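You operate a simulated robot arm through the tools that you are given. There is no shell and no other tool. Be economical: measure what you need, move in short steps, check, and stop when the job is done.

Carry out the task below with a simulated robot arm. There is one attempt and no reset: what you move stays moved.

JOB
Take the blue gap card and leave it in the green bench tray.
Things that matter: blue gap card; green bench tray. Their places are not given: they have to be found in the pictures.

The check looks at the end state, three seconds after you hand in, the way a careful person would. Anything else that was tipped, shoved, dropped, spilled or broken makes it a failure.

ROBOT AND FRAMES
A 6-joint arm with a two-finger parallel gripper, fixed in place. Base frame: the origin is at the foot of the arm, x ahead of it, y to its left, z up; the work surface is at about z = 0. Units: mm, degrees, N and s.
With the tool pointing down near the work surface it reaches from about 140 to 580 mm from the base axis. Its first joint turns from -66.0 to 66.0 degrees. Payload 2.1 kg.
The tool frame sits at the grasp point between the pads (the TCP): z along the fingers, y along the line on which they close. The tips reach 30 mm beyond it. Largest opening 94 mm; finger width 28, thickness 10; the body of the gripper, 50 by 96 mm, starts 55 mm behind the TCP.
Orientation is that of the tool frame in the base frame, as a unit quaternion [w, x, y, z]. With the fingers straight down and closing along the base's y, the tool's x points along the base's -x, its y along +y and its z along -z.

CONTROLS
- The arm moves only by the tool play_rows. Its argument "targets" is a list that holds one entry, the list of rows, each a list of 5 numbers: the finger opening in mm, from 0 to 94, then the shift along the base's x, y, z in units of 25 mm (1.0 is 25 mm), then the turn about the base's z in units of 8 degrees (1.0 is 8 degrees). In form: [[[fingers, x, y, z, twist], ...]]. A call has 1 to 20 rows; each row shifts and turns the commanded pose from where the row before left it. A call with a number of a shift or a turn outside -1 to 1 is refused whole. A row lasts 0.2 s, in which the tool goes at most 50 mm and 8.6 degrees; a call with a longer step from one row to the next is refused whole, and so is a gripper value outside its range. A pose out of reach is approached as far as the arm can. The call stops where the force on the tool passes 40 N (or 10 N more than at its start, if that is more) or the arm is blocked; 0.2 s more then pass. Each finger travels about 72 mm/s and halts on what it meets, pressing with about 24 N; the grip force reading is that of the motor and also rises with nothing between the fingers. The clock runs only during rows and for 0.2 s after the last one: add rows that do not move to give the fingers time. It gives the time, the measured TCP pose, the force on the tool (base axes), the opening and the grip force at its end, in the units of the frame above (readings bear some noise).
- Cameras (640 x 400 px; columns grow to the right, rows downward): "scene" is fixed at [56.4, -372.6, 485.6]; the picture's right is [0.76, -0.65, 0.00], its down [-0.35, -0.41, -0.84] and it looks along [0.55, 0.64, -0.54] (base axes); focal length 371 px, centre (320, 200). "wrist" rides on the gripper at [76, 14, -102] in the tool frame; the picture's right is [-0.18, 0.98, 0.00], its down [-0.75, -0.14, -0.64] and it looks along [-0.63, -0.12, 0.77] (tool axes); focal length 243 px, centre (320, 200).
- get_image(camera): a new picture of that camera. The clock stands still meanwhile.
- point_at(camera, pixels): for up to 12 pixels [column, row] of the newest picture of that camera ("zoom" is the newest enlarged one), the place [x, y, z] in the base frame of the surface seen there, good to about 2 mm. The clock stands still meanwhile.
- enlarge(camera, box): a new picture of the part [left, top, right, bottom] of that camera's present view, enlarged. The clock stands still meanwhile.
- close_job(): hands the job in; it is judged then, once.

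Work in short steps. Measure before you move; look again where a grasp or a placing could have gone wrong, and mend it. You have 60 turns and 20 pictures in all, those below and enlarged ones among them. Open the gripper and draw the arm clear of the work before you hand the job in, unless the task says otherwise; then end with one line.

The tools are called as a command line: name --argument value ..., lists and objects as JSON in quotes. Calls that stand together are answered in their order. play_rows: Moves the arm, as the interface text tells. Its arguments: {"type":"object","properties":{"targets":{"type":"array"}},"required":["targets"]} The other tools are called the same way: get_image (camera) takes a picture; point_at (camera, pixels) gives the place of the surface under pixels of a picture; enlarge (camera, box) takes an enlarged picture of a part of a camera's view; close_job () hands the job in.

At the start:

```text
clock: 0.0
eef_pos: [324.6, -31.1, 230.7]
tcp_rot: [0.0, 0.0, 1.0, 0.0]
ft_force: [-0.5, 0.4, -0.3]
grip_width: 93.9
grip_force: 0.0
```

scene: 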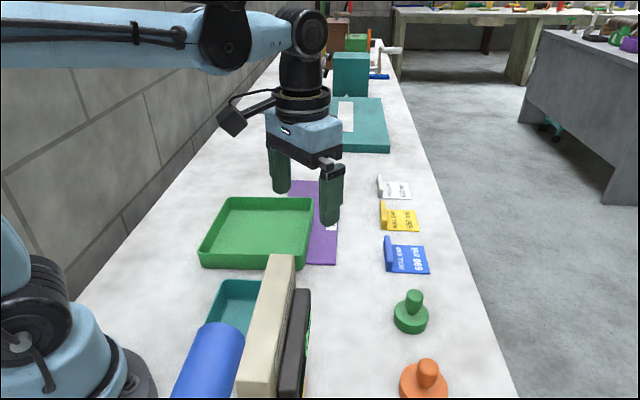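
wrist: 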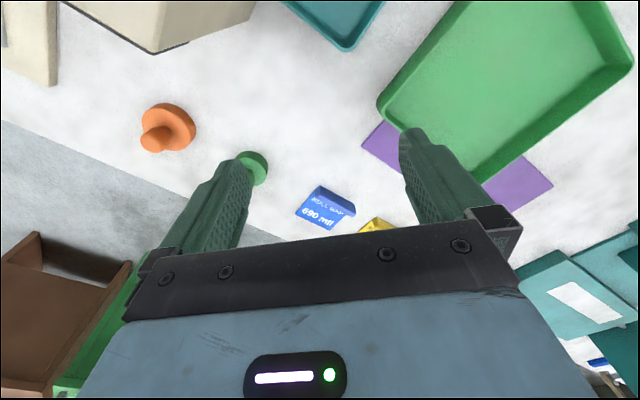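

The blue card is near scene pixel (405,257), with an upright tab at its left (389,252); the green tray is near (260,232). I'll enlarge the card area to see its shape.

enlarge --camera "scene" --box '[350, 160, 460, 290]'

point_at --camera "scene" --pixels '[[387, 238], [388, 270], [396, 272], [428, 272], [422, 248], [410, 260], [214, 202], [312, 202], [203, 265], [300, 265], [258, 230], [388, 205]]'

```text
3.08 times, centred on (405, 225) of scene
```

zoom: 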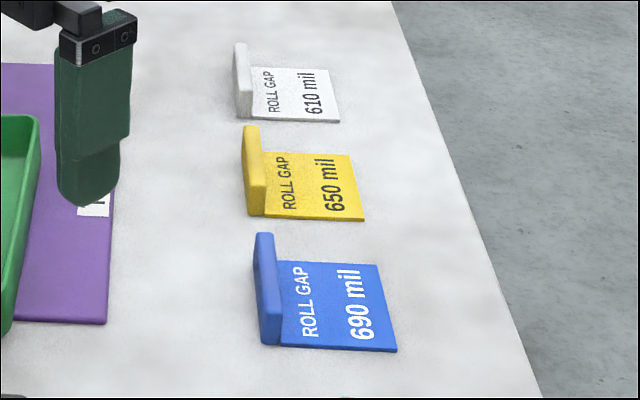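

```text
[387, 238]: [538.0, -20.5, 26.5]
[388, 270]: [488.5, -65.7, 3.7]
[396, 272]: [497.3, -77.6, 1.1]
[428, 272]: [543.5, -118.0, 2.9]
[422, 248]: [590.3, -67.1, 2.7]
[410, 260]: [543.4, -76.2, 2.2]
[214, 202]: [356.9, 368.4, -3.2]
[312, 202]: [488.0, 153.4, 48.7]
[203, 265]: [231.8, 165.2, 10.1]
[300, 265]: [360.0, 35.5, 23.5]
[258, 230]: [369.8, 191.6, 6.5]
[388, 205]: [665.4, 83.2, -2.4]
```

The card is a flat plate with a raised rib at its left edge. I'll measure the rib and plate corners in the zoom, and the tray rim.

point_at --camera "zoom" --pixels '[[257, 236], [271, 236], [263, 278], [277, 280], [270, 310], [279, 341], [266, 341], [284, 344], [394, 349], [376, 267], [254, 211], [265, 290]]'

point_at --camera "scene" --pixels '[[230, 199], [308, 199], [202, 250], [298, 252], [240, 255], [285, 255], [295, 210], [235, 210], [265, 230], [332, 262], [260, 260], [305, 230]]'

```text
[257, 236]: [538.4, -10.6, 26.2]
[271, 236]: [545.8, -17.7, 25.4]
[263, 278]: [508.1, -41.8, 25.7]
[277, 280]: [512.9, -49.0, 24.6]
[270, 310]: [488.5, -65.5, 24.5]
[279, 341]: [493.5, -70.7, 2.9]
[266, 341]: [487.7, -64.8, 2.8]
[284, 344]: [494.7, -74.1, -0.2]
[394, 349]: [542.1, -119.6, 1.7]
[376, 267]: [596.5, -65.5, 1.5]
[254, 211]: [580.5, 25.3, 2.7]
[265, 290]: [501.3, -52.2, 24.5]
```

```text
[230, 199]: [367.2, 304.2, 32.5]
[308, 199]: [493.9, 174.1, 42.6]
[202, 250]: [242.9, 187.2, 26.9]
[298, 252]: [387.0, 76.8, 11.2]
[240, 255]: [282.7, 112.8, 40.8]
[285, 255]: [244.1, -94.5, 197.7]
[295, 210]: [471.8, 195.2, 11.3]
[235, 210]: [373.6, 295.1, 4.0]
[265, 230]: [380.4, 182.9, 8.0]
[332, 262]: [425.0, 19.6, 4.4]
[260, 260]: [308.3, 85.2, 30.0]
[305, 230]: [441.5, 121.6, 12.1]
```

The rib runs at about 45° from (488,-65) to (542,-12), its top at z≈25 and its centre at about (517,-43). The tray is a square of about 180 mm, also turned 45°, centred near (370,173). I'll move above the rib and twist +45°, staying high.

play_rows --targets '[[[50, 0.855, -0.053, -0.49, 0.625], [50, 0.855, -0.053, -0.49, 0.625], [50, 0.855, -0.053, -0.49, 0.625], [50, 0.855, -0.053, -0.49, 0.625], [50, 0.855, -0.053, -0.49, 0.625], [50, 0.855, -0.053, -0.49, 0.625], [50, 0.855, -0.053, -0.49, 0.625], [50, 0.855, -0.053, -0.49, 0.625], [50, 0.855, -0.053, -0.49, 0.625], [50, 0, 0, 0, 0], [50, 0, 0, 0, 0]]]'

get_image --camera "wrist"

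get_image --camera "scene"

```text
clock: 2.4
eef_pos: [516.2, -42.1, 122.2]
tcp_rot: [0.0, -0.383, 0.924, 0.0]
ft_force: [-0.1, 0.6, 0.1]
grip_width: 50.3
grip_force: 0.1
```

```text
16 pictures are left
```

wrist: 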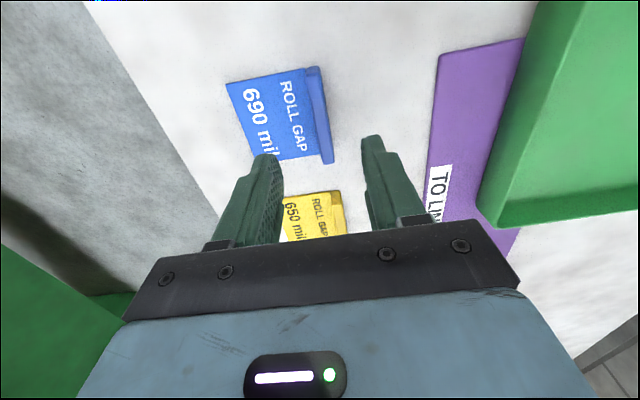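

```text
15 pictures are left
```

scene: 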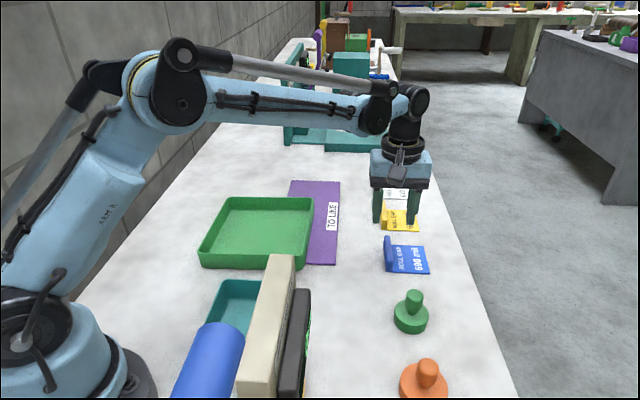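

The tool is above the rib at the planned pose. I'll measure the rib again in the wrist picture, at pixels (308,68), (321,66), (318,163) and (333,163).

point_at --camera "wrist" --pixels '[[309, 72], [320, 69], [323, 155], [331, 155], [313, 110], [325, 110], [319, 130], [227, 84], [278, 158], [285, 200], [565, 150], [560, 185]]'

enlarge --camera "wrist" --box '[200, 50, 440, 250]'

```text
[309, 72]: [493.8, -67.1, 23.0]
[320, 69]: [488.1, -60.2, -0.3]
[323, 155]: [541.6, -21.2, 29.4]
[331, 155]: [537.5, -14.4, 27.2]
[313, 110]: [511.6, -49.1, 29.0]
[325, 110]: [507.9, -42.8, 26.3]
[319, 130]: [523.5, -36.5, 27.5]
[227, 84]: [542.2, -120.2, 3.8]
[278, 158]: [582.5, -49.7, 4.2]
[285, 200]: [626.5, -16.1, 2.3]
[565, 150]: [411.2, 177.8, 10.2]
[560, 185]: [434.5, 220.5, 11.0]
```

```text
2.00 times, centred on (320, 150) of wrist
```

zoom: 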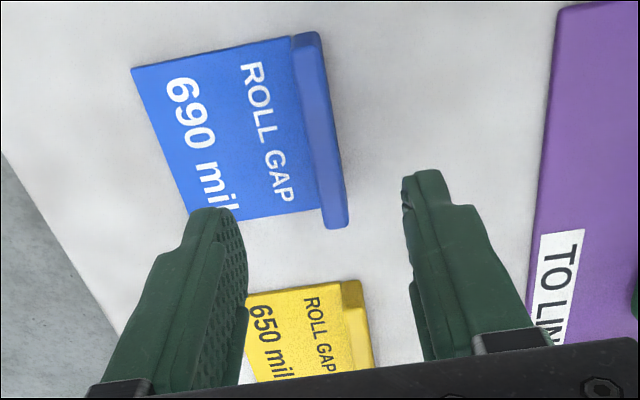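

The rib centre measures about (515,-41), with its top at z≈27, which lines up with the TCP at (516,-42). I'll descend to TCP z≈37, putting the tips at z≈7 just above the plate, and close.

play_rows --targets '[[[50, 0, 0, -0.8, 0], [50, 0, 0, -0.8, 0], [50, 0, 0, -0.8, 0], [50, 0, 0, -0.5, 0], [50, 0, 0, -0.5, 0], [50, 0, 0, 0, 0], [50, 0, 0, 0, 0]]]'

enlarge --camera "scene" --box '[350, 160, 460, 290]'

```text
clock: 4.0
eef_pos: [518.3, -41.5, 34.6]
tcp_rot: [0.0, -0.382, 0.924, 0.0]
ft_force: [0.5, 0.6, 0.1]
grip_width: 50.0
grip_force: 0.0
```

```text
3.08 times, centred on (405, 225) of scene
```

zoom: 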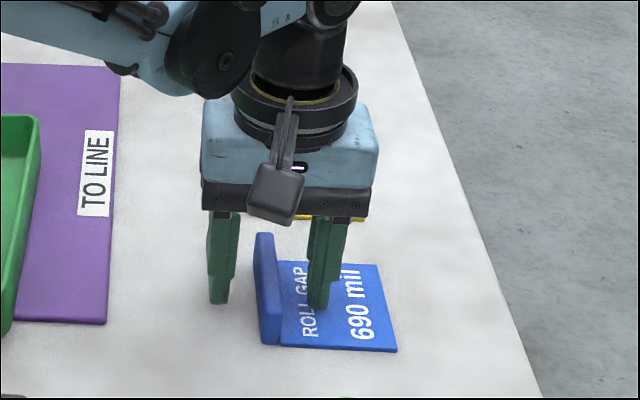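

The fingers straddle the rib and touch nothing, but the tips are at z≈4.6, close to the plate. I'll raise 2.5 mm and close.

play_rows --targets '[[[50, -0.06, 0, 0.1, 0], [40, 0, 0, 0, 0], [30, 0, 0, 0, 0], [22, 0, 0, 0, 0], [15, 0, 0, 0, 0], [5, 0, 0, 0, 0], [0, 0, 0, 0, 0], [0, 0, 0, 0, 0], [0, 0, 0, 0, 0]]]'

```text
clock: 6.0
eef_pos: [515.4, -42.8, 38.1]
tcp_rot: [-0.001, -0.383, 0.924, 0.0]
ft_force: [-0.5, 0.8, 1.0]
grip_width: 10.6
grip_force: 24.0
```

The fingers are holding the rib at an opening of 10.6 mm. I'll lift it 100 mm straight up and check.

play_rows --targets '[[[0, 0, 0, 0.3, 0], [0, 0, 0, 0.7, 0], [0, 0, 0, 1, 0], [0, 0, 0, 1, 0], [0, 0, 0, 1, 0], [0, 0, 0, 0, 0]]]'

get_image --camera "scene"

```text
clock: 7.4
eef_pos: [513.5, -42.0, 139.5]
tcp_rot: [0.0, -0.383, 0.924, 0.0]
ft_force: [0.8, 0.5, -0.3]
grip_width: 0.0
grip_force: 23.5
```

```text
12 pictures are left
```

scene: 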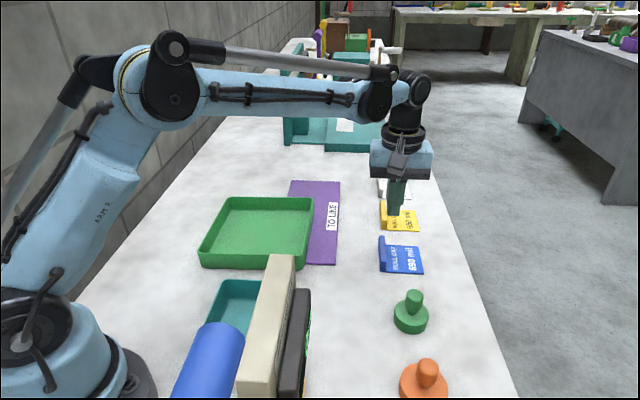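

The fingers closed to 0 and the card stayed on the table, slightly shifted, so it slipped out. I'll take a close look at the card and measure it again.

enlarge --camera "scene" --box '[370, 225, 434, 285]'

enlarge --camera "wrist" --box '[200, 30, 400, 240]'

```text
6.67 times, centred on (402, 255) of scene
```

zoom: 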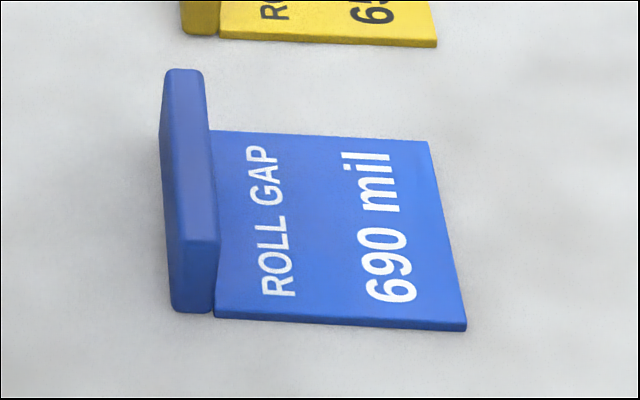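

```text
1.90 times, centred on (300, 135) of wrist
```

zoom: 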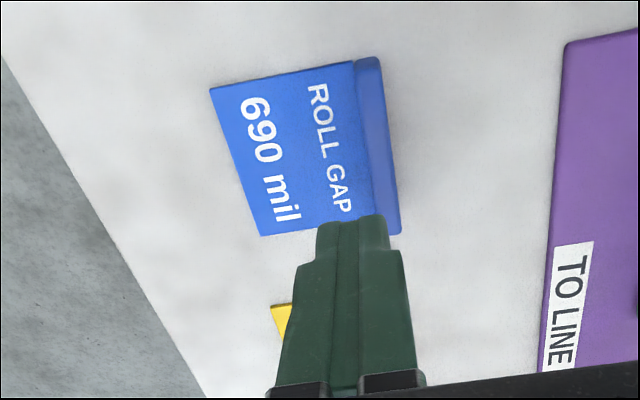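

The card is still flat and intact. I'll measure the rib's new position so I can grip it deeper and lift more slowly.

point_at --camera "zoom" --pixels '[[360, 64], [378, 62], [364, 100], [384, 100], [369, 140], [389, 140], [375, 190], [395, 190], [378, 210], [212, 90], [260, 232], [300, 180]]'

```text
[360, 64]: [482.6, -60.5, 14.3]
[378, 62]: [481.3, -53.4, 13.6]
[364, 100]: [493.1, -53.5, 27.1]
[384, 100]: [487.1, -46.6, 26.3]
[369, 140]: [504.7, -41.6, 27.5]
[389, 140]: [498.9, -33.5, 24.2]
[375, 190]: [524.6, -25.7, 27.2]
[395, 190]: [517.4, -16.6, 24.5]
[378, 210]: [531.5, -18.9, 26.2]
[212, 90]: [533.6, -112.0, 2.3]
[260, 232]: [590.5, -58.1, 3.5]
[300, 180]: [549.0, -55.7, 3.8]
```

The rib is now centred near (507,-33) at about 43.5°. I'll open, shift over it and descend to tip height z≈4.5, then close and check before a slow lift.

play_rows --targets '[[[20, -0.13, 0.18, 0, -0.19], [40, -0.13, 0.18, 0, 0], [40, 0, 0, 0, 0], [40, 0, 0, -0.8, 0], [40, 0, 0, -0.8, 0], [40, 0, 0, -0.8, 0], [40, 0, 0, -0.8, 0], [40, 0, 0, -0.4, 0], [40, 0, 0, -0.4, 0], [40, 0, 0, 0, 0], [40, 0, 0, 0, 0]]]'

```text
clock: 9.8
eef_pos: [507.9, -32.7, 39.0]
tcp_rot: [0.0, -0.371, 0.929, 0.0]
ft_force: [-0.3, 0.9, 0.0]
grip_width: 40.0
grip_force: 0.0
```

I'm over the rib at TCP z≈39. I'll go 4 mm lower and close with time to settle.

play_rows --targets '[[[40, 0, 0, -0.08, 0], [40, 0, 0, -0.08, 0], [30, 0, 0, 0, 0], [20, 0, 0, 0, 0], [14, 0, 0, 0, 0], [8, 0, 0, 0, 0], [0, 0, 0, 0, 0], [0, 0, 0, 0, 0], [0, 0, 0, 0, 0], [0, 0, 0, 0, 0]]]'

enlarge --camera "scene" --box '[350, 190, 450, 290]'

```text
clock: 12.0
eef_pos: [509.1, -33.4, 34.9]
tcp_rot: [0.0, -0.37, 0.929, 0.0]
ft_force: [-0.9, 0.1, 0.1]
grip_width: 10.7
grip_force: 23.8
```

```text
4.00 times, centred on (400, 240) of scene
```

zoom: 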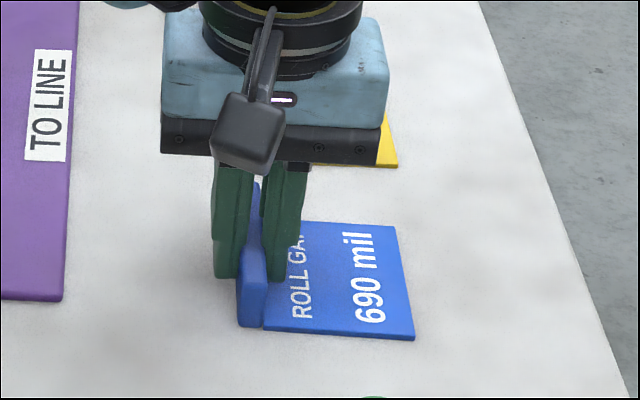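

The rib is squarely between the pads. I'll lift slowly by about 12 mm and check the opening.

play_rows --targets '[[[0, 0, 0, 0.06, 0], [0, 0, 0, 0.06, 0], [0, 0, 0, 0.06, 0], [0, 0, 0, 0.06, 0], [0, 0, 0, 0.06, 0], [0, 0, 0, 0.06, 0], [0, 0, 0, 0.06, 0], [0, 0, 0, 0.06, 0], [0, 0, 0, 0, 0]]]'

enlarge --camera "scene" --box '[350, 190, 450, 290]'

```text
clock: 14.0
eef_pos: [507.8, -33.5, 48.3]
tcp_rot: [0.0, -0.371, 0.929, 0.0]
ft_force: [-0.1, -0.1, 0.5]
grip_width: 10.7
grip_force: 24.4
```

```text
4.00 times, centred on (400, 240) of scene
```

zoom: 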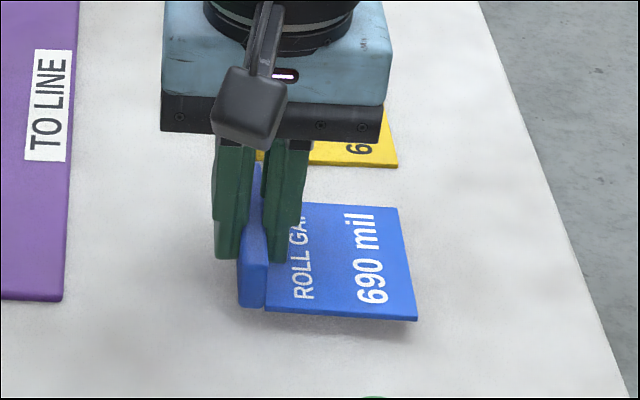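

This time the card is lifted clear with its plate level and the grip at 10.7 mm. I'll keep lifting gently.

play_rows --targets '[[[0, 0, 0, 0.1, 0], [0, 0, 0, 0.15, 0], [0, 0, 0, 0.2, 0], [0, 0, 0, 0.2, 0], [0, 0, 0, 0.2, 0], [0, 0, 0, 0.2, 0], [0, 0, 0, 0.2, 0], [0, 0, 0, 0.2, 0], [0, 0, 0, 0.2, 0], [0, 0, 0, 0.2, 0], [0, 0, 0, 0.2, 0], [0, 0, 0, 0.2, 0], [0, 0, 0, 0.15, 0], [0, 0, 0, 0.1, 0], [0, 0, 0, 0.0, 0]]]'

get_image --camera "scene"

```text
clock: 17.2
eef_pos: [509.0, -33.4, 109.3]
tcp_rot: [0.0, -0.371, 0.929, 0.0]
ft_force: [0.1, 0.0, -0.5]
grip_width: 10.6
grip_force: 24.3
```

```text
7 pictures are left
```

scene: 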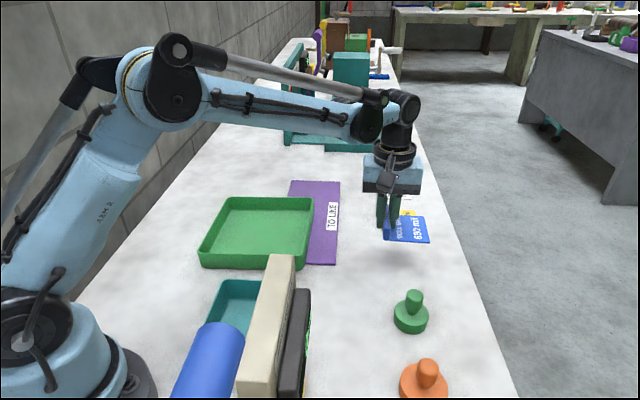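

The card holds at z≈109. Before moving over, I'll measure the tray's inner floor corners and rim.

point_at --camera "scene" --pixels '[[231, 199], [312, 199], [301, 256], [203, 251], [236, 208], [304, 208], [293, 252], [216, 250], [250, 230], [280, 215], [270, 200], [250, 254]]'

```text
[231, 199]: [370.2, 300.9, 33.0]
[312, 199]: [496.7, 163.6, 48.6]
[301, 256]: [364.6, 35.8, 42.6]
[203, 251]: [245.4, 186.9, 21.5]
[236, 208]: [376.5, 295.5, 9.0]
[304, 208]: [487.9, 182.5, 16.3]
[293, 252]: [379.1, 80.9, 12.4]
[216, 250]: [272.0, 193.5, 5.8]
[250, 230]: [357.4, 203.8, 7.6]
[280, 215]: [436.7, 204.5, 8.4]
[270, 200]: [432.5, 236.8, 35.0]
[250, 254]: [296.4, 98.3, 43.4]
```

The tray floor is centred near (374,180) with z≈7 and the rim at z≈45. I'll carry the card level at z≈109 to put the rib at about (350,204), which centres the card.

play_rows --targets '[[[0, -0.15, 0.22, 0.1, 0], [0, -0.25, 0.38, 0.1, 0], [0, -0.36, 0.53, 0, 0], [0, -0.36, 0.53, 0, 0], [0, -0.36, 0.53, 0, 0], [0, -0.36, 0.53, 0, 0], [0, -0.36, 0.53, 0, 0], [0, -0.36, 0.53, 0, 0], [0, -0.36, 0.53, 0, 0], [0, -0.36, 0.53, 0, 0], [0, -0.36, 0.53, 0, 0], [0, -0.36, 0.53, 0, 0], [0, -0.36, 0.53, 0, 0], [0, -0.36, 0.53, 0, 0], [0, -0.36, 0.53, 0, 0], [0, -0.36, 0.53, 0, 0], [0, -0.36, 0.53, 0, 0], [0, -0.34, 0.53, 0, 0], [0, -0.22, 0.38, 0, 0], [0, 0, 0, 0, 0]]]'

get_image --camera "scene"

```text
clock: 21.4
eef_pos: [349.0, 201.4, 114.4]
tcp_rot: [0.0, -0.37, 0.929, 0.0]
ft_force: [0.1, 1.1, 0.0]
grip_width: 10.4
grip_force: 24.1
```

```text
6 pictures are left
```

scene: 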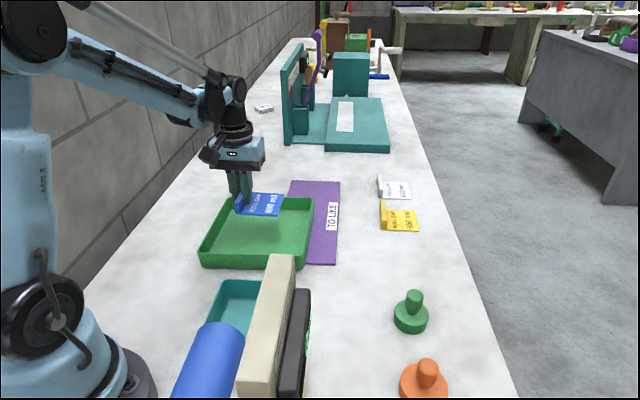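

The card is over the tray, still level and gripped. I'll lower to about z≈46, just above the tray floor.

play_rows --targets '[[[0, 0, 0, -0.2, 0], [0, 0, 0, -0.3, 0], [0, 0, 0, -0.3, 0], [0, 0, 0, -0.3, 0], [0, 0, 0, -0.3, 0], [0, 0, 0, -0.3, 0], [0, 0, 0, -0.3, 0], [0, 0, 0, -0.3, 0], [0, 0, 0, -0.2, 0], [0, 0, 0, -0.14, 0], [0, 0, 0, -0.1, 0], [0, 0, 0, 0, 0]]]'

enlarge --camera "scene" --box '[190, 170, 330, 280]'

```text
clock: 24.0
eef_pos: [349.9, 202.6, 45.7]
tcp_rot: [-0.001, -0.371, 0.929, 0.0]
ft_force: [0.0, 0.1, 2.1]
grip_width: 10.9
grip_force: 24.0
```

```text
3.64 times, centred on (260, 225) of scene
```

zoom: 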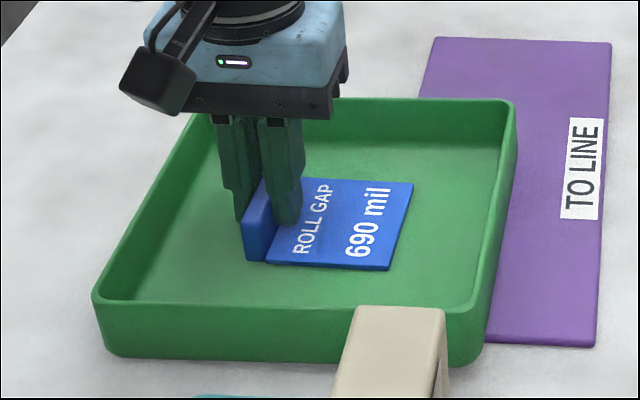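

The card is at the tray floor or within a couple of millimetres, with 2 N upward. I'll ease down 1.5 mm, open to 40 mm, pause, and rise straight up.

play_rows --targets '[[[0, 0, 0, -0.03, 0], [0, 0, 0, -0.03, 0], [8, 0, 0, 0, 0], [12, 0, 0, 0, 0], [16, 0, 0, 0, 0], [24, 0, 0, 0, 0], [36, 0, 0, 0, 0], [36, 0, 0, 0, 0], [36, 0, 0, 0.2, 0], [36, 0, 0, 0.5, 0], [36, 0, 0, 0.8, 0], [36, 0, 0, 1, 0], [36, 0, 0, 1, 0], [36, 0, 0, 1, 0], [36, 0, 0, 1, 0], [36, 0, 0, 0.5, 0], [36, 0, 0, 0, 0]]]'

get_image --camera "scene"

```text
clock: 27.6
eef_pos: [349.0, 201.2, 194.3]
tcp_rot: [0.0, -0.371, 0.929, -0.001]
ft_force: [-0.6, 0.1, -0.3]
grip_width: 36.1
grip_force: 0.1
```

```text
4 pictures are left
```

scene: 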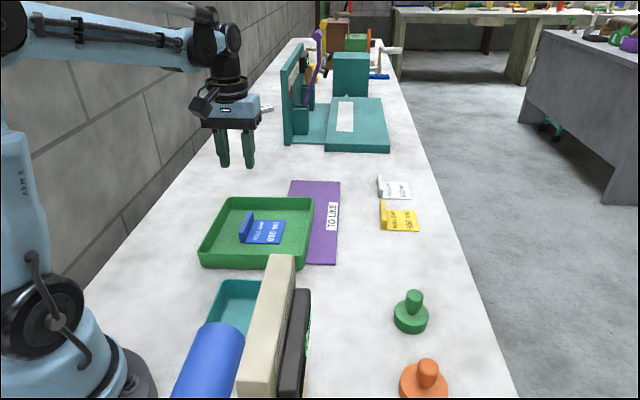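

The card lies flat in the green tray, the other items are where they were, and the gripper is open and clear at z≈194. I'm handing in.

close_job

```text
The job is handed in.
```

The blue gap card is lying flat in the green bench tray, and the gripper is open and clear; the first grip slipped and shifted the card about 11 mm on the bench, but nothing else was moved.
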